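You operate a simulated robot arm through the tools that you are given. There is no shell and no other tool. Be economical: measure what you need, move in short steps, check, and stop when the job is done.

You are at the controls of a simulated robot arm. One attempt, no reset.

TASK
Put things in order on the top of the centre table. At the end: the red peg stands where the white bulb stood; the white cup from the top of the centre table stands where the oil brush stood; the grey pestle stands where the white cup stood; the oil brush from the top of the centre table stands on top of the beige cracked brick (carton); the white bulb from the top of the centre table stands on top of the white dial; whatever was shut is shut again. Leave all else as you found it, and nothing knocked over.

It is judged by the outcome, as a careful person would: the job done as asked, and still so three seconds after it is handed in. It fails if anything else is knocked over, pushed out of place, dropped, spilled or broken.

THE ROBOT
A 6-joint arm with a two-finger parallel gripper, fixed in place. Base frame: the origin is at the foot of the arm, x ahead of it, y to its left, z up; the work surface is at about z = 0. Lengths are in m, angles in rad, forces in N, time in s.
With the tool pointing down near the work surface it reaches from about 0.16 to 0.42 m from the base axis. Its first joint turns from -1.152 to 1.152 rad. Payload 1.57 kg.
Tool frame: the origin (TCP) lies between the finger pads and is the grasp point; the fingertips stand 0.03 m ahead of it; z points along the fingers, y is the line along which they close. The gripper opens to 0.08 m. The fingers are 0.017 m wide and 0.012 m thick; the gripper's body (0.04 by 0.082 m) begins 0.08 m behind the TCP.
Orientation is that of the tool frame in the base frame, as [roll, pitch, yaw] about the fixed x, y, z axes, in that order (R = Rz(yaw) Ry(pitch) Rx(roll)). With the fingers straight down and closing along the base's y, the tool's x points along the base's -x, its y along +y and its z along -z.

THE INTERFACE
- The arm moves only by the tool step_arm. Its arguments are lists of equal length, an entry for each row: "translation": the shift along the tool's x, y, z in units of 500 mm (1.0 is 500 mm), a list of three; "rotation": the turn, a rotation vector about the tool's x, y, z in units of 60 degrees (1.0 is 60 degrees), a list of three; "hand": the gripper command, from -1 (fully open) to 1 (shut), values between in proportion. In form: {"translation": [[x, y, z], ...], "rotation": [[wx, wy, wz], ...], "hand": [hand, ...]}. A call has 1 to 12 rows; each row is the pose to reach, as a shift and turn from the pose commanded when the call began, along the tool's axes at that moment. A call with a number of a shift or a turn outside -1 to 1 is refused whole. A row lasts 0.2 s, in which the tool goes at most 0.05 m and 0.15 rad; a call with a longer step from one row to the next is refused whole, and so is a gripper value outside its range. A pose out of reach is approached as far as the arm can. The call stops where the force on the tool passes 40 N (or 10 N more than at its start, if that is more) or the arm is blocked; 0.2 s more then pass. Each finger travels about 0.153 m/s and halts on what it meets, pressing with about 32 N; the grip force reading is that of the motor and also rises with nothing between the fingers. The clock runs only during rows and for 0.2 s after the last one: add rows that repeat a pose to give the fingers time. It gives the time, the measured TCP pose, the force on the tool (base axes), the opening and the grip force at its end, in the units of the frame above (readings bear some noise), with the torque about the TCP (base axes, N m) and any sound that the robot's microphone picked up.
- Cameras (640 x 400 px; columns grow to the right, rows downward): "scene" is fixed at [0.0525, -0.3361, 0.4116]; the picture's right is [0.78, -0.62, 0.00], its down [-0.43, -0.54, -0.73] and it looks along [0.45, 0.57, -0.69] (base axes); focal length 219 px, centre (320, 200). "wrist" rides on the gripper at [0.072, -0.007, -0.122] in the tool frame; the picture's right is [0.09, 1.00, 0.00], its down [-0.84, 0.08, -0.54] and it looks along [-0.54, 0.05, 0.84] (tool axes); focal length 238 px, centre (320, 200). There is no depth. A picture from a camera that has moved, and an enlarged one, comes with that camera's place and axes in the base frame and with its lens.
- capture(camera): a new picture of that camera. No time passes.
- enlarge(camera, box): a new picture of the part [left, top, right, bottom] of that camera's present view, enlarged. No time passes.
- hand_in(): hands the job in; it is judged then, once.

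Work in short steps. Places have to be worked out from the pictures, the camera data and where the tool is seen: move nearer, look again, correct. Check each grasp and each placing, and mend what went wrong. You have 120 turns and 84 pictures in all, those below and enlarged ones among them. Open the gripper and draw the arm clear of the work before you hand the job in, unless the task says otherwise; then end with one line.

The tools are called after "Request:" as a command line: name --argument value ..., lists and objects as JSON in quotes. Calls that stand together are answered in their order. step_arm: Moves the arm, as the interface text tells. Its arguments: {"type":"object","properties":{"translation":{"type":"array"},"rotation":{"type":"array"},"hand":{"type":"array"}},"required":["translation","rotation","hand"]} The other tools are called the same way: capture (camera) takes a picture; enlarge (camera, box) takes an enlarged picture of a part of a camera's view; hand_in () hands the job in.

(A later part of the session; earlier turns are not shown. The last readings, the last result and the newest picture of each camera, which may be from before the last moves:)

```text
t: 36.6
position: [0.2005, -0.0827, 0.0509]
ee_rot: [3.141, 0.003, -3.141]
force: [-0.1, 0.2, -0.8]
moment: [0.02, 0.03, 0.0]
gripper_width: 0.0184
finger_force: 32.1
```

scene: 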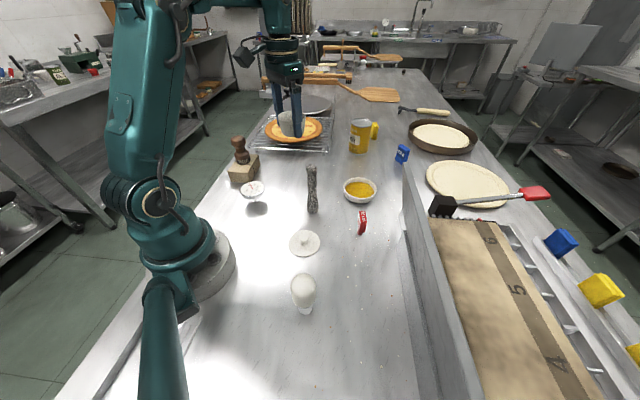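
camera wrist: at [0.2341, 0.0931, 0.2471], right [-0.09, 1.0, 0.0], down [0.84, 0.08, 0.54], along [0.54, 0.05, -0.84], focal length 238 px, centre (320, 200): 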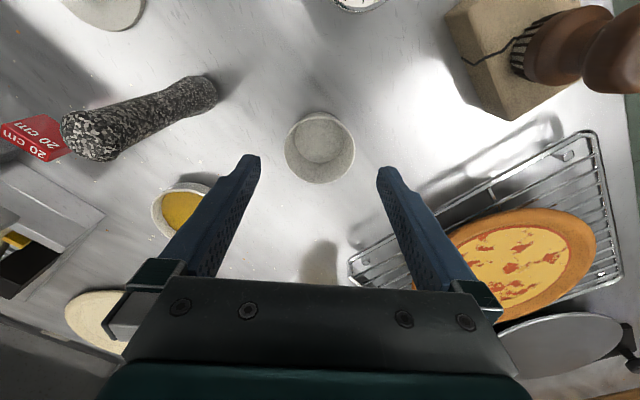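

Knob held. Lift high and carry back over the cup.

Request:
step_arm --translation '[[0, 0, -0.08], [0, 0, -0.16], [0, 0, -0.24], [0, 0, -0.32], [-0.045, 0.075, -0.32], [-0.09, 0.15, -0.32], [-0.135, 0.225, -0.32], [-0.18, 0.3, -0.32], [-0.221, 0.366, -0.32], [-0.221, 0.366, -0.22], [-0.221, 0.366, -0.18], [-0.221, 0.366, -0.18]]' --rotation '[[0, 0, 0], [0, 0, 0], [0, 0, 0], [0, 0, 0], [0, 0, 0], [0, 0, 0], [0, 0, 0], [0, 0, 0], [0, 0, 0], [0, 0, 0], [0, 0, 0], [0, 0, 0]]' --hand '[1, 1, 1, 1, 1, 1, 1, 1, 1, 1, 1, 1]'

Request:
capture --camera "wrist"

Request:
enlarge --camera "scene" --box '[240, 110, 360, 210]'

```text
t: 39.2
position: [0.3099, 0.1006, 0.1368]
ee_rot: [-3.141, 0.003, -3.139]
force: [-1.1, -0.4, -0.7]
moment: [-0.01, 0.0, 0.01]
gripper_width: 0.0185
finger_force: 32.3
```

```text
47 pictures are left
camera wrist: at [0.2379, 0.0942, 0.259], right [-0.09, 1.0, 0.0], down [0.84, 0.08, 0.54], along [0.54, 0.05, -0.84], focal length 238 px, centre (320, 200)
```

wrist: 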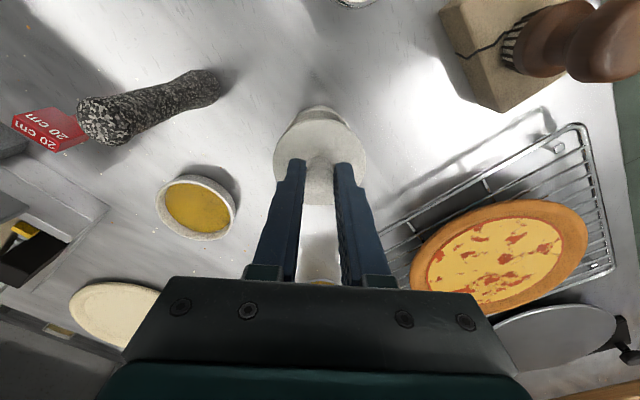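

```text
4.00 times, centred on (300, 160) of scene
camera zoom: at [0.0525, -0.3361, 0.4116], right [0.78, -0.62, 0.0], down [-0.43, -0.54, -0.73], along [0.45, 0.57, -0.69], focal length 877 px, centre (400, 360)
```

zoom: 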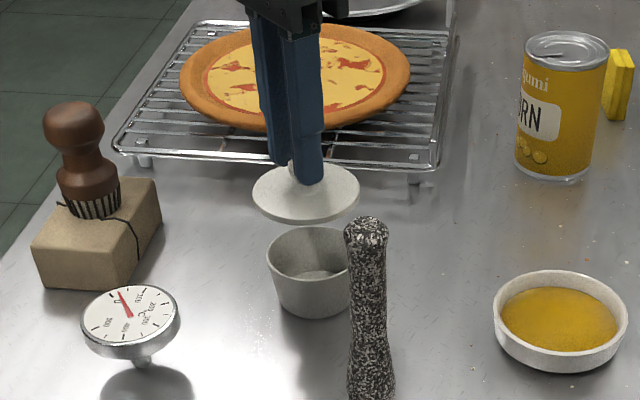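

Lid appears within a few mm over the cup. I lower it to just above the rim and check from both cameras.

Request:
step_arm --translation '[[-0.002, 0, 0.04], [-0.002, 0, 0.07], [-0.002, 0, 0.07]]' --rotation '[[0, 0, 0], [0, 0, 0], [0, 0, 0]]' --hand '[1, 1, 1]'

Request:
enlarge --camera "wrist" --box '[250, 90, 390, 230]'

Request:
enlarge --camera "scene" --box '[275, 140, 335, 190]'

```text
t: 40.0
position: [0.3092, 0.1018, 0.1023]
ee_rot: [-3.141, 0.004, -3.14]
force: [0.2, -0.8, -0.8]
moment: [-0.04, -0.03, 0.04]
gripper_width: 0.0183
finger_force: 31.5
```

```text
2.86 times, centred on (320, 160) of wrist
camera zoom: at [0.2363, 0.0952, 0.2247], right [-0.09, 1.0, 0.0], down [0.84, 0.08, 0.54], along [0.54, 0.05, -0.84], focal length 681 px, centre (320, 314)
```

zoom: 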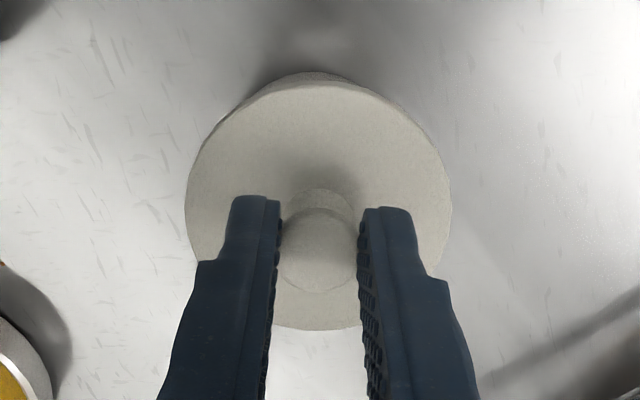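

```text
8.00 times, centred on (305, 165) of scene
camera zoom: at [0.0525, -0.3361, 0.4116], right [0.78, -0.62, 0.0], down [-0.43, -0.54, -0.73], along [0.45, 0.57, -0.69], focal length 1755 px, centre (440, 480)
```

zoom: 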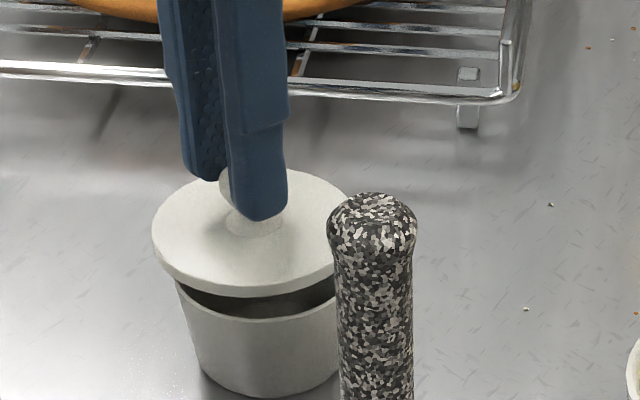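

Both views say the lid must go ≈ +2.5 mm in x, −1 mm in y. I correct and lower onto the rim.

Request:
step_arm --translation '[[-0.0052, -0.002, 0], [-0.0052, -0.002, 0.01], [-0.0052, -0.002, 0.02], [-0.0052, -0.002, 0.025], [-0.0052, -0.002, 0.025]]' --rotation '[[0, 0, 0], [0, 0, 0], [0, 0, 0], [0, 0, 0], [0, 0, 0]]' --hand '[1, 1, 1, 1, 1]'

Request:
enlarge --camera "scene" --box '[275, 140, 335, 190]'

```text
t: 41.2
position: [0.3149, 0.0992, 0.0907]
ee_rot: [3.141, 0.003, -3.141]
force: [0.3, 0.4, 0.6]
moment: [0.0, 0.02, 0.02]
gripper_width: 0.0183
finger_force: 32.1
```

```text
8.00 times, centred on (305, 165) of scene
camera zoom: at [0.0525, -0.3361, 0.4116], right [0.78, -0.62, 0.0], down [-0.43, -0.54, -0.73], along [0.45, 0.57, -0.69], focal length 1755 px, centre (440, 480)
```

zoom: 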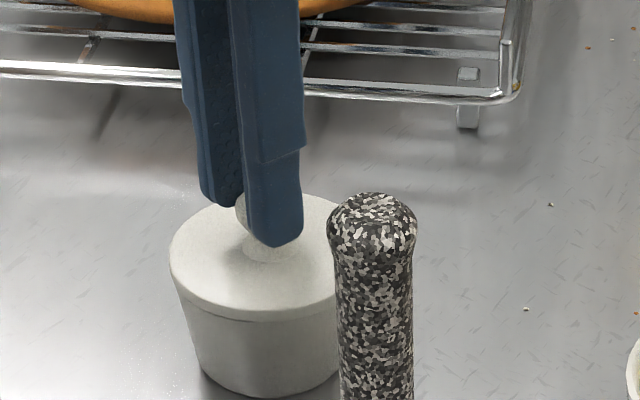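

Lid seems seated on the cup. I press down gradually to snap it shut.

Request:
step_arm --translation '[[0, 0, 0.003], [0, 0, 0.006], [0, 0, 0.009], [0, 0, 0.012], [0, 0, 0.012]]' --rotation '[[0, 0, 0], [0, 0, 0], [0, 0, 0], [0, 0, 0], [0, 0, 0]]' --hand '[1, 1, 1, 1, 1]'

Request:
enlarge --camera "scene" --box '[275, 140, 335, 190]'

```text
t: 42.4
position: [0.3153, 0.1, 0.0869]
ee_rot: [3.14, 0.01, -3.139]
force: [-0.3, 4.0, 38.8]
moment: [0.09, -0.34, 0.03]
gripper_width: 0.0186
finger_force: 31.3
```

```text
8.00 times, centred on (305, 165) of scene
camera zoom: at [0.0524, -0.3361, 0.4116], right [0.78, -0.62, 0.0], down [-0.43, -0.54, -0.73], along [0.45, 0.57, -0.69], focal length 1755 px, centre (440, 480)
```

zoom: 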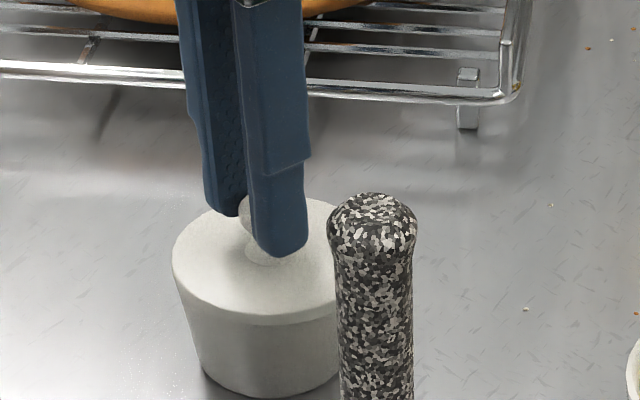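

39 N and no snap; the moment suggests contact at the far side (+x). I release, rise a little and inspect how the lid sits.

Request:
step_arm --translation '[[0, 0, -0.008], [0, 0, -0.008], [0, 0, -0.06], [0, 0, -0.06]]' --rotation '[[0, 0, 0], [0, 0, 0], [0, 0, 0], [0, 0, 0]]' --hand '[1, -1, -1, -1]'

Request:
enlarge --camera "wrist" --box '[250, 80, 390, 220]'

Request:
enlarge --camera "scene" --box '[275, 140, 335, 190]'

```text
t: 43.4
position: [0.3155, 0.0994, 0.116]
ee_rot: [-3.141, 0.001, -3.139]
force: [-0.1, -0.5, -0.8]
moment: [-0.03, 0.01, -0.01]
gripper_width: 0.08
finger_force: 0.1
heard: snap
```

```text
2.86 times, centred on (320, 150) of wrist
camera zoom: at [0.2414, 0.0943, 0.2377], right [-0.09, 1.0, 0.0], down [0.84, 0.08, 0.54], along [0.54, 0.05, -0.84], focal length 681 px, centre (320, 343)
```

zoom: 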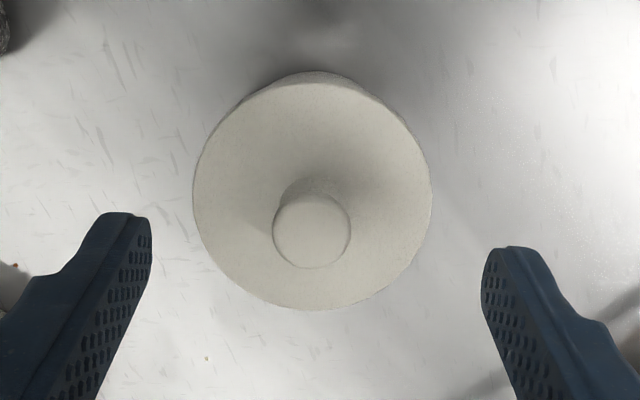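

```text
8.00 times, centred on (305, 165) of scene
camera zoom: at [0.0525, -0.3361, 0.4116], right [0.78, -0.62, 0.0], down [-0.43, -0.54, -0.73], along [0.45, 0.57, -0.69], focal length 1755 px, centre (440, 480)
```

zoom: 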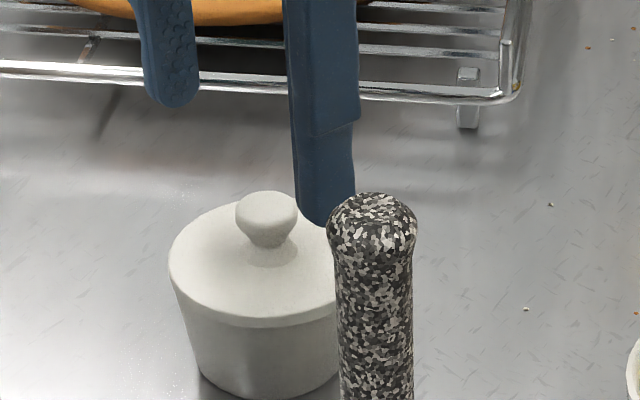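

A snap was heard during the release – ambiguous whether it latched or unlatched. I close the fingers and press on the knob from above to be sure it is shut.

Request:
step_arm --translation '[[0.005, -0.002, 0], [0.005, -0.002, 0], [0.005, -0.002, 0], [0.005, -0.002, 0.02], [0.005, -0.002, 0.026], [0.005, -0.002, 0.03], [0.005, -0.002, 0.034], [0.005, -0.002, 0.038], [0.005, -0.002, 0.042]]' --rotation '[[0, 0, 0], [0, 0, 0], [0, 0, 0], [0, 0, 0], [0, 0, 0], [0, 0, 0], [0, 0, 0], [0, 0, 0], [0, 0, 0]]' --hand '[1, 1, 1, 1, 1, 1, 1, 1, 1]'

```text
t: 45.4
position: [0.3125, 0.0977, 0.094]
ee_rot: [-3.141, 0.005, -3.139]
force: [-2.6, 0.6, 11.9]
moment: [0.0, 0.08, 0.0]
gripper_width: 0.0002
finger_force: 21.5
```

Contact just beginning (12 N at z .094). Press a bit more.

Request:
step_arm --translation '[[0, 0, 0.004], [0, 0, 0.008], [0, 0, 0.012], [0, 0, 0.012]]' --rotation '[[0, 0, 0], [0, 0, 0], [0, 0, 0], [0, 0, 0]]' --hand '[1, 1, 1, 1]'

```text
t: 45.9
position: [0.3126, 0.0975, 0.0947]
ee_rot: [3.14, 0.009, -3.138]
force: [-2.0, 0.1, 11.6]
moment: [-0.01, 0.11, 0.01]
gripper_width: 0.0
finger_force: 21.4
stopped in row 2: the force on the tool passed its limit at 46 N (the readings are from after the stop); the commanded pose is now the measured one
```

No snap under 46 N. To know its state I'll grip the knob again and do a tiny lift test: first re-grip.

Request:
step_arm --translation '[[0, 0, -0.02], [0, 0, -0.03], [0, 0, -0.03], [0, 0, -0.01], [0, 0, 0.012], [0, 0, 0.012], [0, 0, 0.012], [0, 0, 0.012]]' --rotation '[[0, 0, 0], [0, 0, 0], [0, 0, 0], [0, 0, 0], [0, 0, 0], [0, 0, 0], [0, 0, 0], [0, 0, 0]]' --hand '[1, 0, 0, 0, 0, 0, 1, 1]'

Request:
enlarge --camera "scene" --box '[275, 140, 335, 190]'

```text
t: 47.7
position: [0.3115, 0.0972, 0.088]
ee_rot: [3.14, 0.009, -3.14]
force: [0.1, -0.2, -0.7]
moment: [-0.02, 0.04, 0.01]
gripper_width: 0.0184
finger_force: 31.7
```

```text
8.00 times, centred on (305, 165) of scene
camera zoom: at [0.0525, -0.3361, 0.4116], right [0.78, -0.62, 0.0], down [-0.43, -0.54, -0.73], along [0.45, 0.57, -0.69], focal length 1755 px, centre (440, 480)
```

zoom: 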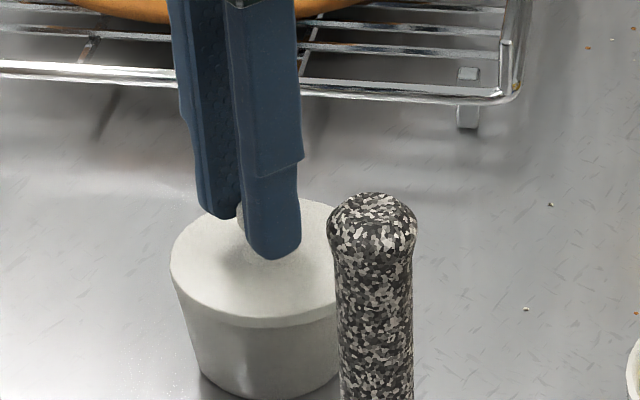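

Now a gentle 4 mm lift.

Request:
step_arm --translation '[[0, 0, -0.004], [0, 0, -0.008], [0, 0, -0.008]]' --rotation '[[0, 0, 0], [0, 0, 0], [0, 0, 0]]' --hand '[1, 1, 1]'

Request:
enlarge --camera "scene" --box '[275, 140, 335, 190]'

```text
t: 48.5
position: [0.313, 0.0968, 0.0917]
ee_rot: [3.139, 0.01, -3.139]
force: [0.3, 0.6, 0.2]
moment: [-0.02, 0.01, 0.07]
gripper_width: 0.0184
finger_force: 31.9
```

```text
8.00 times, centred on (305, 165) of scene
camera zoom: at [0.0525, -0.3361, 0.4116], right [0.78, -0.62, 0.0], down [-0.43, -0.54, -0.73], along [0.45, 0.57, -0.69], focal length 1755 px, centre (440, 480)
```

zoom: 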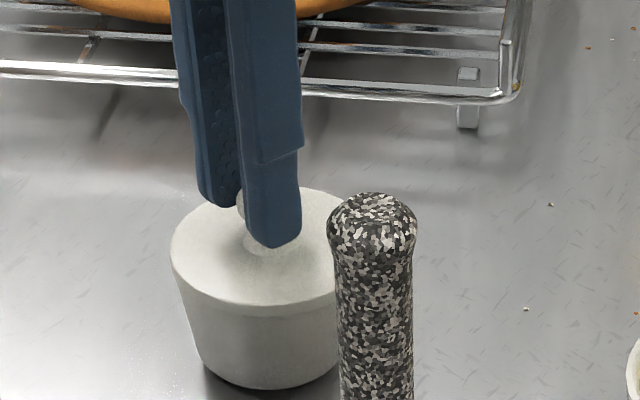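

The body lifts along with the lid: it is latched shut. I set it down 3 mm nearer the exact brush spot and release.

Request:
step_arm --translation '[[0.006, 0.002, 0], [0.006, 0.003, 0.004], [0.006, 0.003, 0.008], [0.006, 0.003, 0.009], [0.006, 0.003, 0.009]]' --rotation '[[0, 0, 0], [0, 0, 0], [0, 0, 0], [0, 0, 0], [0, 0, 0]]' --hand '[1, 1, 1, 1, 1]'

```text
t: 49.7
position: [0.3091, 0.0996, 0.0883]
ee_rot: [3.139, 0.011, -3.14]
force: [-1.8, 0.7, 10.9]
moment: [0.01, 0.11, 0.03]
gripper_width: 0.0184
finger_force: 31.5
```

On the table (11 N). Release, rise, level the tool and go over the pestle at ≈ (.280,-.016).

Request:
step_arm --translation '[[0, 0, 0], [0, 0, 0], [0, 0, -0.08], [0, 0, -0.16], [0, 0, -0.25], [0.02, -0.08, -0.25], [0.04, -0.16, -0.25], [0.058, -0.231, -0.25], [0.058, -0.231, -0.25]]' --rotation '[[0, 0, 0], [0, 0, 0], [0, 0, 0], [0.001, 0.005, 0], [0.0025, 0.0105, 0], [0.0025, 0.0105, 0], [0.0025, 0.0105, 0], [0.0025, 0.0105, 0], [0.0025, 0.0105, 0]]' --hand '[0, -0.5, -0.5, -0.5, -1, -1, -1, -1, -1]'

Request:
enlarge --camera "wrist" --box '[160, 40, 480, 240]'

Request:
enlarge --camera "scene" --box '[230, 110, 390, 230]'

```text
t: 51.7
position: [0.2819, -0.0173, 0.2159]
ee_rot: [-3.14, -0.003, -3.141]
force: [0.4, 0.0, 0.4]
moment: [-0.01, 0.03, 0.0]
gripper_width: 0.0804
finger_force: 0.0
```

```text
2.00 times, centred on (320, 140) of wrist
camera zoom: at [0.2093, -0.0243, 0.3372], right [-0.09, 1.0, 0.0], down [0.84, 0.08, 0.54], along [0.54, 0.05, -0.84], focal length 477 px, centre (320, 320)
```

zoom: 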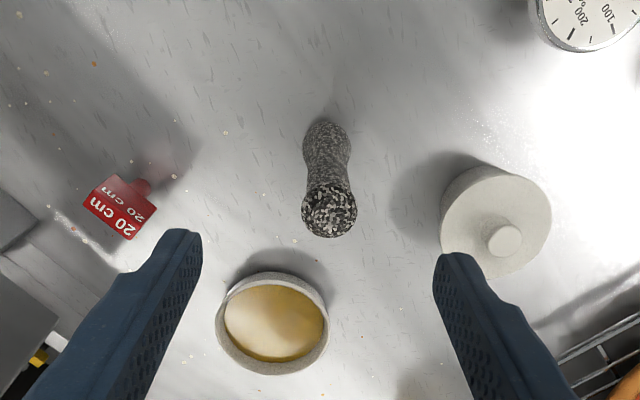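

```text
3.33 times, centred on (310, 170) of scene
camera zoom: at [0.0524, -0.3361, 0.4116], right [0.78, -0.62, 0.0], down [-0.43, -0.54, -0.73], along [0.45, 0.57, -0.69], focal length 731 px, centre (353, 300)
```

zoom: 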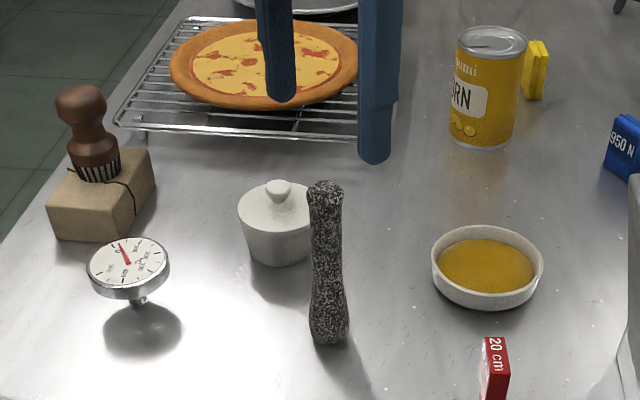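

Cup with lid stands well. Pestle axis at (.279,-.014). I descend around it and grip at z≈.085.

Request:
step_arm --translation '[[0.005, 0.006, 0], [0.005, 0.006, 0.09], [0.005, 0.006, 0.18], [0.005, 0.006, 0.26], [0.005, 0.006, 0.26], [0.005, 0.006, 0.26], [0.005, 0.006, 0.26]]' --rotation '[[0, 0, 0], [0, 0, 0], [0, 0, 0], [0, 0, 0], [0, 0, 0], [0, 0, 0], [0, 0, 0]]' --hand '[-1, -1, -1, -1, -1, 0.3, 1]'

```text
t: 53.3
position: [0.279, -0.0148, 0.0803]
ee_rot: [3.141, -0.001, -3.141]
force: [0.1, -0.6, 0.2]
moment: [-0.01, 0.01, 0.01]
gripper_width: 0.0239
finger_force: 32.4
```

Gripped (24 mm). Lift 6 cm and carry to the cup's old place (.236,-.198).

Request:
step_arm --translation '[[0, 0, -0.06], [0, 0, -0.12], [0.02, -0.09, -0.12], [0.04, -0.18, -0.12], [0.06, -0.27, -0.12], [0.086, -0.36, -0.12], [0.086, -0.366, -0.12], [0.086, -0.366, -0.04], [0.086, -0.366, -0.02], [0.086, -0.366, -0.02]]' --rotation '[[0, 0, 0], [0, 0, 0], [0, 0, 0], [0, 0, 0], [0, 0, 0], [0, 0, 0], [0, 0, 0], [0, 0, 0], [0, 0, 0], [0, 0, 0]]' --hand '[1, 1, 1, 1, 1, 1, 1, 1, 1, 1]'

Request:
enlarge --camera "scene" --box '[270, 190, 400, 310]'

```text
t: 55.5
position: [0.2349, -0.1944, 0.0954]
ee_rot: [-3.14, -0.002, -3.139]
force: [0.1, 0.1, -1.5]
moment: [0.0, 0.02, 0.0]
gripper_width: 0.0241
finger_force: 31.8
```

```text
3.33 times, centred on (335, 250) of scene
camera zoom: at [0.0525, -0.3361, 0.4116], right [0.78, -0.62, 0.0], down [-0.43, -0.54, -0.73], along [0.45, 0.57, -0.69], focal length 731 px, centre (270, 33)
```

zoom: 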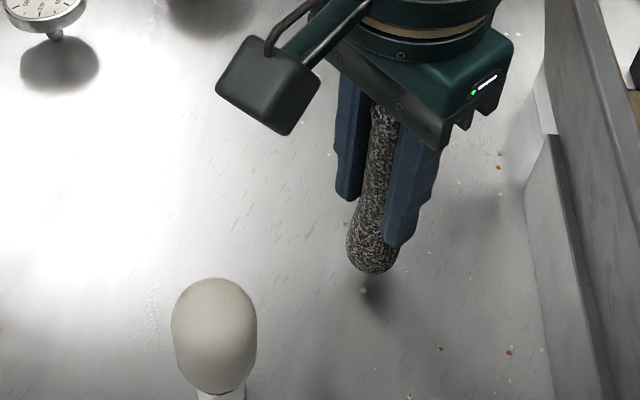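

Upright. Small y correction, then lower slowly to contact.

Request:
step_arm --translation '[[0, -0.004, 0.008], [0, -0.004, 0.014], [0, -0.004, 0.02], [0, -0.004, 0.023], [0, -0.004, 0.023]]' --rotation '[[0, 0, 0], [0, 0, 0], [0, 0, 0], [0, 0, 0], [0, 0, 0]]' --hand '[1, 1, 1, 1, 1]'

```text
t: 56.7
position: [0.2358, -0.1977, 0.082]
ee_rot: [3.141, -0.001, -3.14]
force: [-0.9, 0.7, -0.4]
moment: [-0.01, 0.03, 0.0]
gripper_width: 0.0241
finger_force: 32.0
```

Request:
step_arm --translation '[[0, 0, 0.003], [0, 0, 0.006], [0, 0, 0.006]]' --rotation '[[0, 0, 0], [0, 0, 0], [0, 0, 0]]' --hand '[1, 1, 1]'

```text
t: 57.5
position: [0.2354, -0.1979, 0.0782]
ee_rot: [-3.14, 0.003, -3.14]
force: [1.1, 7.1, 30.7]
moment: [0.54, -0.26, 0.07]
gripper_width: 0.0241
finger_force: 32.0
```

Standing on the table. I relax 1.5 mm, open slowly, and rise straight up.

Request:
step_arm --translation '[[0, 0, -0.003], [0, 0, -0.003], [0, 0, -0.003], [0, 0, -0.003], [0, 0, -0.09], [0, 0, -0.18], [0, 0, -0.27], [0, 0, -0.27]]' --rotation '[[0, 0, 0], [0, 0, 0], [0, 0, 0], [0, 0, 0], [0, 0, 0], [0, 0, 0], [0, 0, 0], [0, 0, 0]]' --hand '[1, 0.2, -0.5, -1, -1, -1, -1, -1]'

Request:
capture --camera "wrist"

Request:
enlarge --camera "scene" --box '[270, 190, 400, 310]'

```text
t: 59.3
position: [0.2369, -0.1974, 0.2121]
ee_rot: [-3.14, -0.001, -3.14]
force: [-0.4, 0.0, -0.2]
moment: [-0.01, 0.0, -0.02]
gripper_width: 0.08
finger_force: 0.0
```

```text
34 pictures are left
camera wrist: at [0.1646, -0.2033, 0.3343], right [-0.09, 1.0, 0.0], down [0.84, 0.08, 0.54], along [0.54, 0.05, -0.84], focal length 238 px, centre (320, 200)
```

wrist: 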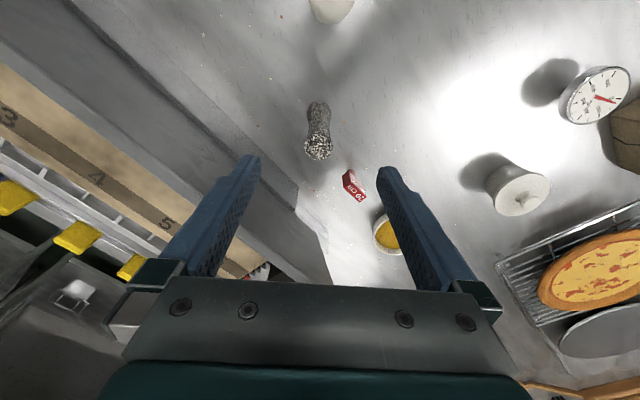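

```text
3.33 times, centred on (335, 250) of scene
camera zoom: at [0.0524, -0.3361, 0.4116], right [0.78, -0.62, 0.0], down [-0.43, -0.54, -0.73], along [0.45, 0.57, -0.69], focal length 731 px, centre (270, 33)
```

zoom: 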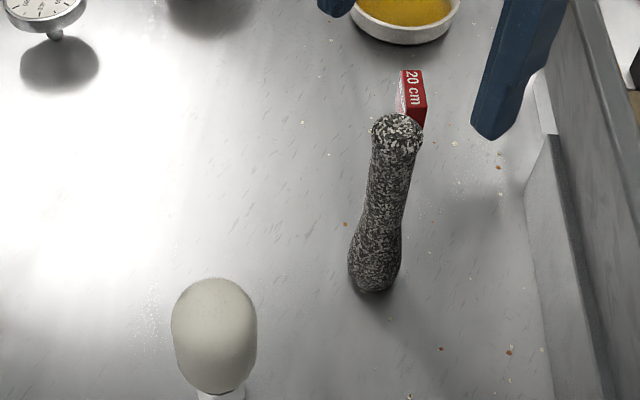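

Pestle stands in the cup's old place. Next the bulb at ≈ (.122,-.1985): move over it, still high, and look.

Request:
step_arm --translation '[[0.08, 0, 0], [0.16, 0, 0], [0.225, 0, 0], [0.225, 0, 0.04], [0.225, 0, 0.04]]' --rotation '[[0, 0, 0], [0, 0, 0], [0, 0, 0], [0, 0, 0], [0, 0, 0]]' --hand '[-1, -1, -1, -1, -1]'

Request:
capture --camera "wrist"

Request:
enlarge --camera "scene" --box '[230, 200, 390, 330]'

```text
t: 60.5
position: [0.123, -0.197, 0.1931]
ee_rot: [-3.141, 0.001, -3.139]
force: [-0.4, -0.7, 0.2]
moment: [-0.02, 0.0, 0.01]
gripper_width: 0.08
finger_force: 0.1
```

```text
32 pictures are left
camera wrist: at [0.0499, -0.2049, 0.316], right [-0.09, 1.0, 0.0], down [0.84, 0.08, 0.54], along [0.54, 0.05, -0.84], focal length 238 px, centre (320, 200)
```

wrist: 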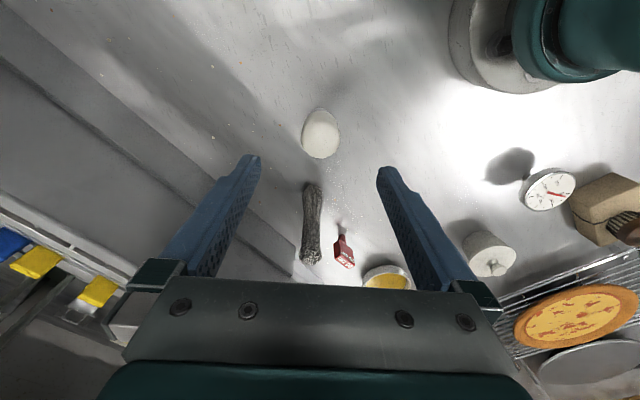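

```text
3.08 times, centred on (310, 265) of scene
camera zoom: at [0.0524, -0.3361, 0.4116], right [0.78, -0.62, 0.0], down [-0.43, -0.54, -0.73], along [0.45, 0.57, -0.69], focal length 675 px, centre (351, 0)
```

zoom: 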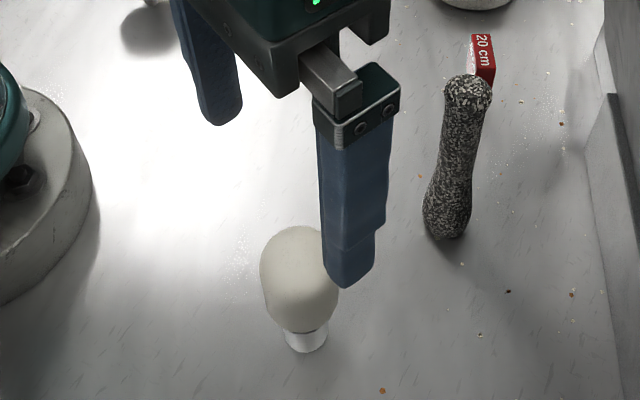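

Bulb axis ≈ (.122,-.1975), Ø≈41 mm, height ≈ .09–.10; aligned. Descend and grip.

Request:
step_arm --translation '[[0.001, 0, 0.09], [0.001, 0, 0.18], [0.001, 0, 0.256], [0.001, 0, 0.256], [0.001, 0, 0.256], [0.001, 0, 0.256]]' --rotation '[[0, 0, 0], [0, 0, 0], [0, 0, 0], [0, 0, 0], [0, 0, 0], [0, 0, 0]]' --hand '[-1, -1, -1, -1, 0.2, 1]'

Request:
enlarge --camera "scene" --box '[240, 220, 370, 330]'

```text
t: 61.9
position: [0.1222, -0.2005, 0.0645]
ee_rot: [-3.14, -0.002, -3.14]
force: [-0.6, -0.3, -0.4]
moment: [0.03, -0.03, -0.01]
gripper_width: 0.0379
finger_force: 32.4
```

```text
3.64 times, centred on (305, 275) of scene
camera zoom: at [0.0525, -0.3361, 0.4116], right [0.78, -0.62, 0.0], down [-0.43, -0.54, -0.73], along [0.45, 0.57, -0.69], focal length 798 px, centre (374, -73)
```

zoom: 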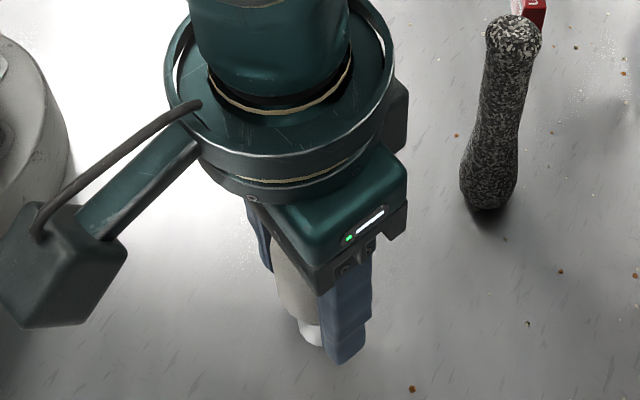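

Bulb held (38 mm). Lift and carry it by a free path (away from pestle and arm base) to above the dial.

Request:
step_arm --translation '[[0, 0, -0.04], [0, 0, -0.12], [0, 0, -0.2], [-0.026, 0.08, -0.2], [-0.066, 0.16, -0.2], [-0.106, 0.245, -0.2], [-0.146, 0.33, -0.2], [-0.156, 0.425, -0.2], [-0.152, 0.517, -0.2], [-0.132, 0.6, -0.2], [-0.116, 0.629, -0.2], [-0.116, 0.629, -0.2]]' --rotation '[[0, 0, 0], [0, 0, 0], [0, 0, 0], [0, 0, 0], [0, 0, 0], [0, 0, 0], [0, 0, 0], [0, 0, 0], [0, 0, 0], [0, 0, 0], [0, 0, 0], [0, 0, 0]]' --hand '[1, 1, 1, 1, 1, 1, 1, 1, 1, 1, 1, 1]'

Request:
capture --camera "wrist"

Request:
enlarge --camera "scene" --box '[210, 110, 350, 220]'

```text
t: 64.5
position: [0.1789, 0.1164, 0.1633]
ee_rot: [-3.14, -0.001, -3.14]
force: [-0.2, 0.2, -0.6]
moment: [0.0, 0.02, 0.02]
gripper_width: 0.039
finger_force: 31.4
```

```text
29 pictures are left
camera wrist: at [0.1063, 0.1115, 0.2847], right [-0.09, 1.0, 0.0], down [0.84, 0.08, 0.54], along [0.54, 0.05, -0.84], focal length 238 px, centre (320, 200)
```

wrist: 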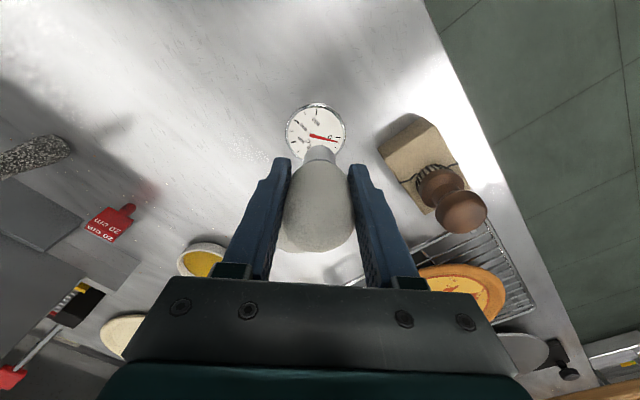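

```text
3.64 times, centred on (280, 165) of scene
camera zoom: at [0.0525, -0.3361, 0.4116], right [0.78, -0.62, 0.0], down [-0.43, -0.54, -0.73], along [0.45, 0.57, -0.69], focal length 798 px, centre (466, 327)
```

zoom: 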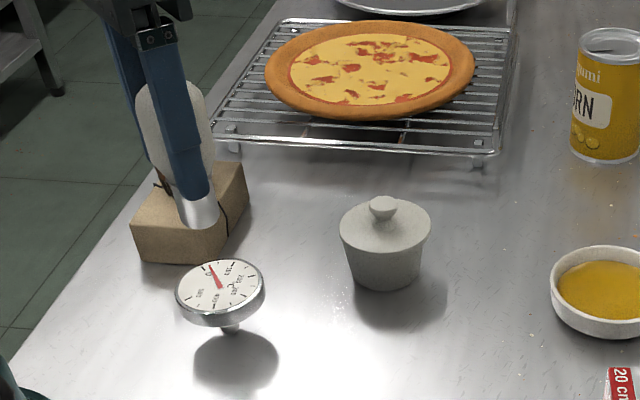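

Dial centre ≈ (.179,.113). Shift y by −3.5 mm and lower to about 1 cm above the dial, then check.

Request:
step_arm --translation '[[0, -0.007, 0.04], [0, -0.007, 0.08], [0, -0.007, 0.095], [0, -0.007, 0.095]]' --rotation '[[0, 0, 0], [0, 0, 0], [0, 0, 0], [0, 0, 0]]' --hand '[1, 1, 1, 1]'

Request:
enlarge --camera "scene" --box '[220, 140, 300, 210]'

Request:
enlarge --camera "wrist" --box '[250, 70, 390, 210]'

```text
t: 65.5
position: [0.1801, 0.1129, 0.1156]
ee_rot: [-3.141, -0.001, -3.139]
force: [-0.7, -0.2, -0.8]
moment: [-0.02, -0.02, -0.02]
gripper_width: 0.0386
finger_force: 32.0
```

```text
5.71 times, centred on (260, 175) of scene
camera zoom: at [0.0525, -0.3361, 0.4116], right [0.78, -0.62, 0.0], down [-0.43, -0.54, -0.73], along [0.45, 0.57, -0.69], focal length 1253 px, centre (663, 343)
```

zoom: 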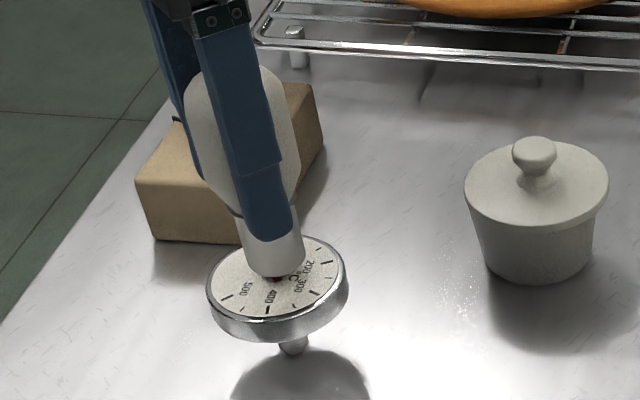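

```text
2.86 times, centred on (320, 140) of wrist
camera zoom: at [0.1075, 0.107, 0.2387], right [-0.09, 1.0, 0.0], down [0.84, 0.08, 0.54], along [0.54, 0.05, -0.84], focal length 681 px, centre (320, 371)
```

zoom: 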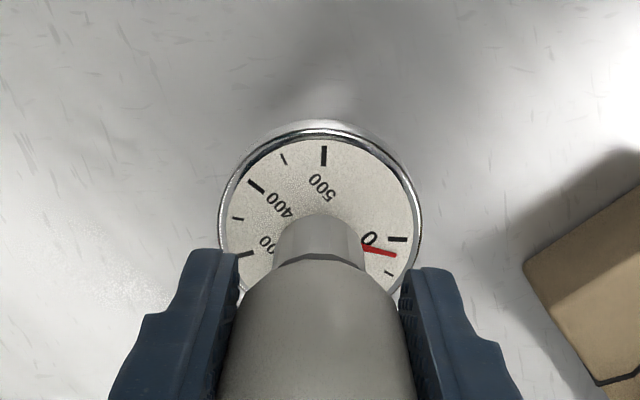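

Base of the bulb is over the dial's centre (within ~2 mm). Lower gently.

Request:
step_arm --translation '[[0, 0, 0.005], [0, 0, 0.01], [0, 0, 0.013], [0, 0, 0.013]]' --rotation '[[0, 0, 0], [0, 0, 0], [0, 0, 0], [0, 0, 0]]' --hand '[1, 1, 1, 1]'

```text
t: 66.5
position: [0.1787, 0.1135, 0.1108]
ee_rot: [-3.141, -0.001, -3.14]
force: [-0.9, 0.9, -0.8]
moment: [-0.01, 0.01, -0.01]
gripper_width: 0.0384
finger_force: 31.6
```

Request:
step_arm --translation '[[0, 0, 0.003], [0, 0, 0.006], [0, 0, 0.006]]' --rotation '[[0, 0, 0], [0, 0, 0], [0, 0, 0]]' --hand '[1, 1, 1]'

Request:
enlarge --camera "scene" --box '[220, 140, 300, 210]'

```text
t: 67.3
position: [0.1792, 0.1131, 0.1098]
ee_rot: [3.141, 0.002, -3.14]
force: [-0.6, 0.7, 26.6]
moment: [0.14, -0.15, -0.01]
gripper_width: 0.0386
finger_force: 32.5
```

```text
5.71 times, centred on (260, 175) of scene
camera zoom: at [0.0524, -0.3361, 0.4116], right [0.78, -0.62, 0.0], down [-0.43, -0.54, -0.73], along [0.45, 0.57, -0.69], focal length 1253 px, centre (663, 343)
```

zoom: 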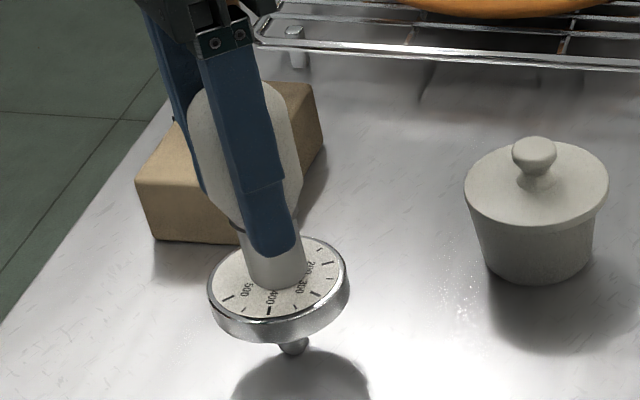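

Bulb's base rests centrally on the dial. Relax slightly, open slowly, rise straight.

Request:
step_arm --translation '[[0, 0, -0.003], [0, 0, -0.003], [0, 0, -0.003], [0, 0, -0.003], [0, 0, -0.06], [0, 0, -0.14], [0, 0, -0.22], [0, 0, -0.22]]' --rotation '[[0, 0, 0], [0, 0, 0], [0, 0, 0], [0, 0, 0], [0, 0, 0], [0, 0, 0], [0, 0, 0], [0, 0, 0]]' --hand '[1, -0.1, -0.6, -1, -1, -1, -1, -1]'

Request:
enlarge --camera "scene" --box '[210, 110, 350, 220]'

```text
t: 69.1
position: [0.1809, 0.1143, 0.2129]
ee_rot: [-3.139, -0.003, -3.139]
force: [0.4, 1.0, 0.2]
moment: [0.03, 0.0, 0.0]
gripper_width: 0.08
finger_force: 0.0
```

```text
3.64 times, centred on (280, 165) of scene
camera zoom: at [0.0525, -0.3361, 0.4116], right [0.78, -0.62, 0.0], down [-0.43, -0.54, -0.73], along [0.45, 0.57, -0.69], focal length 798 px, centre (466, 327)
```

zoom: 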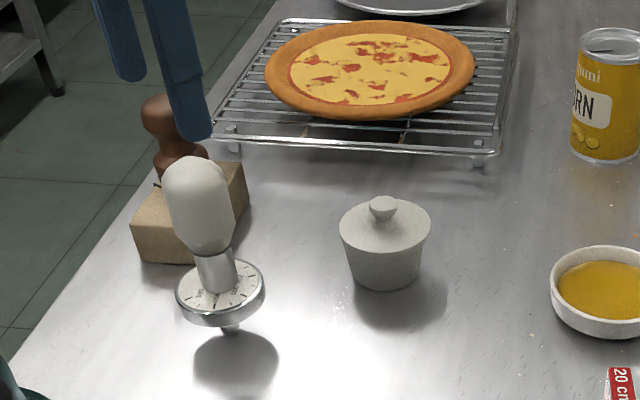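

Bulb stands on the dial. Now to the red peg: travel high and look at it.

Request:
step_arm --translation '[[-0.04, -0.08, 0], [-0.08, -0.16, 0], [-0.12, -0.24, 0], [-0.16, -0.32, 0], [-0.2, -0.4, 0], [-0.24, -0.48, 0], [-0.26, -0.51, 0.04], [-0.26, -0.51, 0.1], [-0.26, -0.51, 0.1]]' --rotation '[[0, 0, 0], [0, 0, 0], [0, 0, 0], [0, 0, 0], [0, 0, 0], [0, 0, 0], [0, 0, 0], [0, 0, 0], [0, 0, 0]]' --hand '[-1, -1, -1, -1, -1, -1, -1, -1, -1]'

Request:
enlarge --camera "wrist" --box '[160, 40, 480, 240]'

Request:
enlarge --camera "scene" --box '[320, 190, 400, 250]'

```text
t: 71.1
position: [0.3087, -0.1431, 0.1666]
ee_rot: [-3.141, -0.002, -3.141]
force: [-0.2, 0.3, 0.7]
moment: [-0.02, 0.01, 0.0]
gripper_width: 0.0799
finger_force: 0.0
```

```text
2.00 times, centred on (320, 140) of wrist
camera zoom: at [0.2354, -0.1488, 0.2885], right [-0.09, 1.0, 0.0], down [0.84, 0.08, 0.54], along [0.54, 0.05, -0.84], focal length 477 px, centre (320, 320)
```

zoom: 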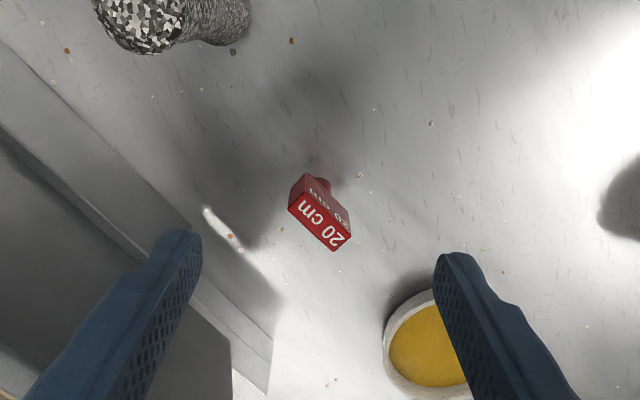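

```text
6.67 times, centred on (360, 220) of scene
camera zoom: at [0.0525, -0.3361, 0.4116], right [0.78, -0.62, 0.0], down [-0.43, -0.54, -0.73], along [0.45, 0.57, -0.69], focal length 1462 px, centre (53, 67)
```

zoom: 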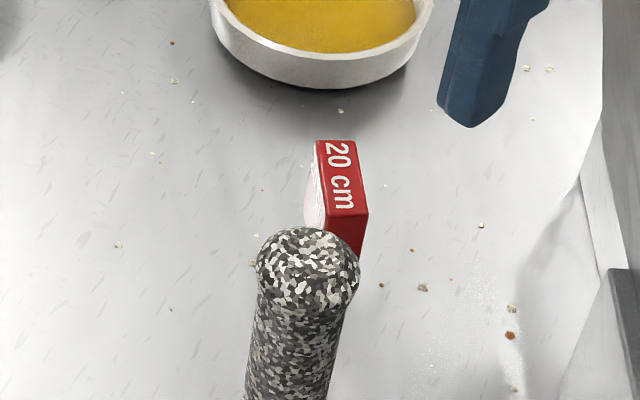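

Peg: head ≈ 34×12 mm, long axis at ~48°, centre ≈ (.327,-.140), top ≈ .053. I'll turn the gripper −42° (closing along the head's length, camera away from the pestle) over the peg and check.

Request:
step_arm --translation '[[-0.037, 0.006, 0], [-0.037, 0.006, 0], [-0.037, 0.006, 0], [-0.037, 0.006, 0], [-0.037, 0.006, 0.06], [-0.037, 0.006, 0.1], [-0.037, 0.006, 0.1]]' --rotation '[[0, 0, 0.14], [0, 0, 0.28], [0, 0, 0.42], [0, 0, 0.56], [0, 0, 0.693], [0, 0, 0.693], [0, 0, 0.693]]' --hand '[-1, -1, -1, -1, -1, -1, -1]'

Request:
enlarge --camera "wrist" --box '[200, 60, 440, 220]'

```text
t: 72.7
position: [0.3269, -0.1403, 0.1174]
ee_rot: [-3.141, -0.001, 2.417]
force: [-0.8, 0.3, 0.3]
moment: [-0.02, 0.0, 0.04]
gripper_width: 0.0798
finger_force: 0.1
```

```text
2.50 times, centred on (320, 140) of wrist
camera zoom: at [0.2679, -0.0966, 0.2388], right [0.59, 0.81, 0.0], down [0.68, -0.5, 0.54], along [0.43, -0.32, -0.84], focal length 596 px, centre (320, 350)
```

zoom: 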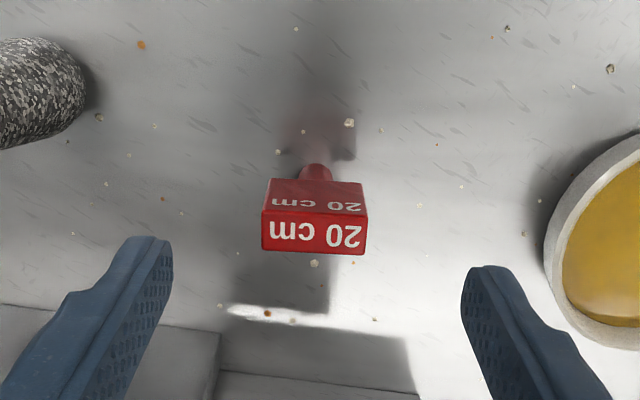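

Well aligned (2.7° and ~2 mm to correct). Descend to z≈.05 and grip.

Request:
step_arm --translation '[[0, -0.003, 0.02], [0, -0.003, 0.09], [0, -0.003, 0.134], [0, -0.003, 0.134], [0, -0.003, 0.134], [0, -0.003, 0.134]]' --rotation '[[0, 0, -0.045], [0, 0, -0.045], [0, 0, -0.045], [0, 0, -0.045], [0, 0, -0.045], [0, 0, -0.045]]' --hand '[-1, -1, -1, -1, 0, 1]'

Request:
enlarge --camera "wrist" --box '[200, 60, 440, 220]'

```text
t: 74.1
position: [0.326, -0.142, 0.0502]
ee_rot: [-3.141, 0.0, 2.466]
force: [-0.1, -0.2, 0.7]
moment: [0.02, 0.01, -0.02]
gripper_width: 0.033
finger_force: 31.5
```

```text
2.50 times, centred on (320, 140) of wrist
camera zoom: at [0.2662, -0.101, 0.1718], right [0.55, 0.83, 0.0], down [0.7, -0.46, 0.54], along [0.45, -0.3, -0.84], focal length 596 px, centre (320, 350)
```

zoom: 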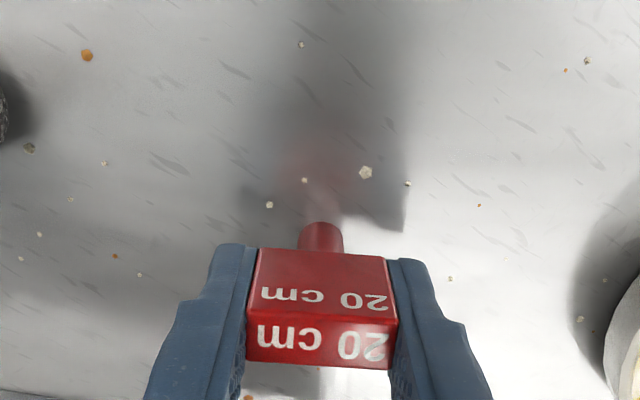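

Peg held (33 mm). Lift and carry around the pestle to the bulb's old place.

Request:
step_arm --translation '[[0, 0, -0.09], [0, 0, -0.18], [0.082, 0.003, -0.18], [0.161, -0.004, -0.18], [0.225, -0.052, -0.18], [0.271, -0.122, -0.18], [0.272, -0.208, -0.18], [0.261, -0.281, -0.18], [0.248, -0.342, -0.18], [0.248, -0.342, -0.1], [0.248, -0.342, -0.03], [0.248, -0.342, -0.03]]' --rotation '[[0, 0, 0], [0, 0, 0], [0, 0, 0], [0, 0, 0], [0, 0, 0], [0, 0, 0], [0, 0, 0], [0, 0, 0], [0, 0, 0], [0, 0, 0], [0, 0, 0], [0, 0, 0]]' --hand '[1, 1, 1, 1, 1, 1, 1, 1, 1, 1, 1, 1]'

Request:
enlarge --camera "scene" --box '[230, 200, 390, 330]'

```text
t: 76.7
position: [0.124, -0.1968, 0.0645]
ee_rot: [-3.139, -0.001, 2.466]
force: [0.4, -0.2, -0.8]
moment: [-0.03, -0.03, 0.02]
gripper_width: 0.0329
finger_force: 32.0
```

```text
3.08 times, centred on (310, 265) of scene
camera zoom: at [0.0525, -0.3361, 0.4116], right [0.78, -0.62, 0.0], down [-0.43, -0.54, -0.73], along [0.45, 0.57, -0.69], focal length 675 px, centre (351, 0)
```

zoom: 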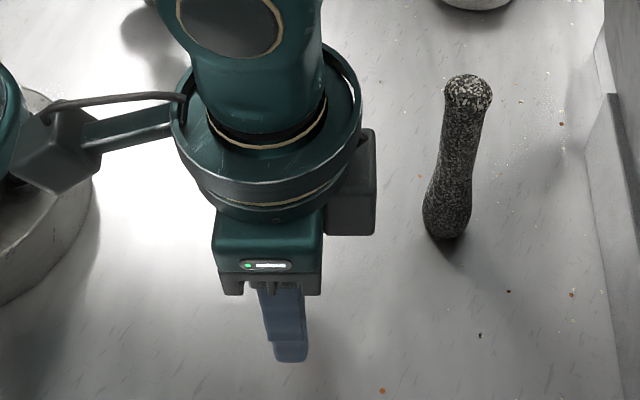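

Over the bulb's old spot. Lower slowly to contact.

Request:
step_arm --translation '[[0, 0, 0.012], [0, 0, 0.02], [0, 0, 0.026], [0, 0, 0.029], [0, 0, 0.029]]' --rotation '[[0, 0, 0], [0, 0, 0], [0, 0, 0], [0, 0, 0], [0, 0, 0]]' --hand '[1, 1, 1, 1, 1]'

```text
t: 77.9
position: [0.1215, -0.1979, 0.0503]
ee_rot: [-3.14, -0.002, 2.466]
force: [-0.3, 0.1, -0.2]
moment: [0.03, -0.01, -0.01]
gripper_width: 0.0327
finger_force: 32.2
```

Request:
step_arm --translation '[[0, 0, 0.003], [0, 0, 0.006], [0, 0, 0.006]]' --rotation '[[0, 0, 0], [0, 0, 0], [0, 0, 0]]' --hand '[1, 1, 1]'

```text
t: 78.7
position: [0.122, -0.198, 0.0485]
ee_rot: [-3.14, 0.0, 2.467]
force: [-4.8, -1.5, 27.6]
moment: [-0.03, 0.28, 0.06]
gripper_width: 0.0329
finger_force: 32.2
```

Contact (28 N). Relax 1.5 mm, open slowly, rise straight and look.

Request:
step_arm --translation '[[0, 0, -0.003], [0, 0, -0.003], [0, 0, -0.003], [0, 0, -0.003], [0, 0, -0.06], [0, 0, -0.14], [0, 0, -0.22], [0, 0, -0.3], [0, 0, -0.3]]' --rotation '[[0, 0, 0], [0, 0, 0], [0, 0, 0], [0, 0, 0], [0, 0, 0], [0, 0, 0], [0, 0, 0], [0, 0, 0], [0, 0, 0]]' --hand '[1, 0, -0.5, -1, -1, -1, -1, -1, -1]'

Request:
capture --camera "scene"

Request:
enlarge --camera "scene" --box '[230, 200, 390, 330]'

```text
t: 80.7
position: [0.1231, -0.1953, 0.2001]
ee_rot: [-3.14, -0.002, 2.465]
force: [-0.3, 0.6, -0.3]
moment: [0.0, 0.0, 0.05]
gripper_width: 0.0801
finger_force: 0.2
```

```text
18 pictures are left
```

scene: 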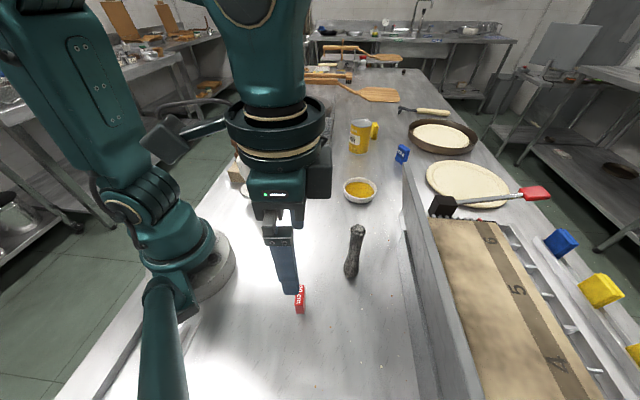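

```text
3.08 times, centred on (310, 265) of scene
camera zoom: at [0.0524, -0.3361, 0.4116], right [0.78, -0.62, 0.0], down [-0.43, -0.54, -0.73], along [0.45, 0.57, -0.69], focal length 675 px, centre (351, 0)
```

zoom: 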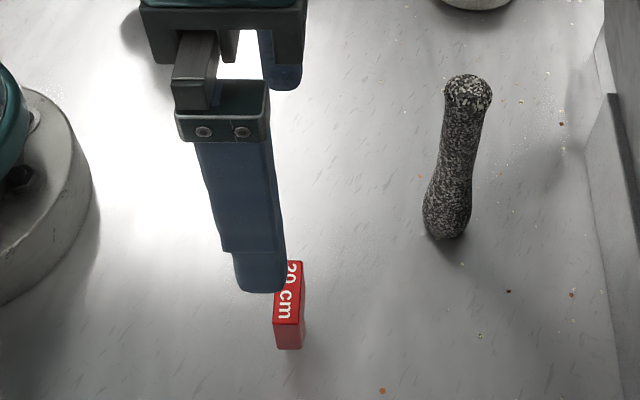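

Peg stands. I move the arm away to its starting pose (unrotating) for a clear final look.

Request:
step_arm --translation '[[0, 0.03, -0.06], [0, 0.09, -0.11], [0, 0.17, -0.11], [-0.005, 0.25, -0.11], [-0.005, 0.278, -0.11], [-0.005, 0.278, -0.11]]' --rotation '[[0, 0, -0.13], [0, 0, -0.26], [0, 0, -0.39], [0, 0, -0.52], [0, 0, -0.648], [0, 0, -0.648]]' --hand '[-1, -1, -1, -1, -1, -1]'

Request:
enlarge --camera "scene" --box '[230, 200, 390, 330]'

Request:
capture --camera "scene"

```text
t: 82.1
position: [0.2118, -0.0885, 0.2542]
ee_rot: [-3.141, -0.002, -3.139]
force: [-0.7, 0.3, 0.3]
moment: [-0.03, -0.01, 0.02]
gripper_width: 0.08
finger_force: 0.0
```

```text
3.08 times, centred on (310, 265) of scene
camera zoom: at [0.0525, -0.3361, 0.4116], right [0.78, -0.62, 0.0], down [-0.43, -0.54, -0.73], along [0.45, 0.57, -0.69], focal length 675 px, centre (351, 0)
```

zoom: 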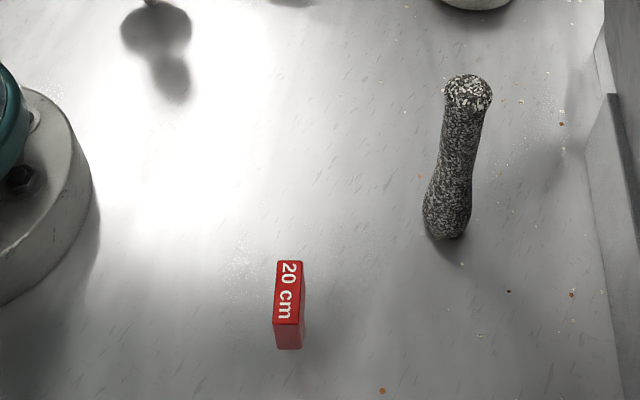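

```text
15 pictures are left
```

scene: 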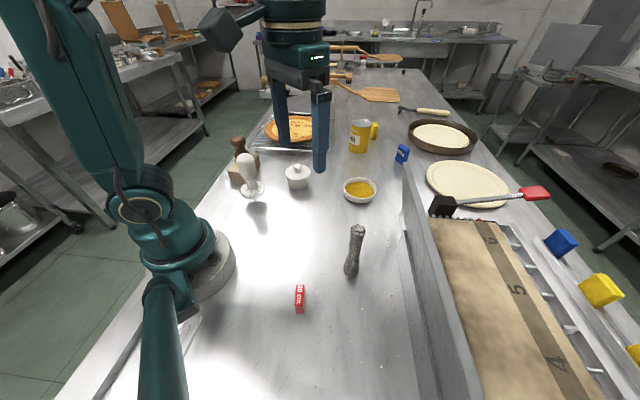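

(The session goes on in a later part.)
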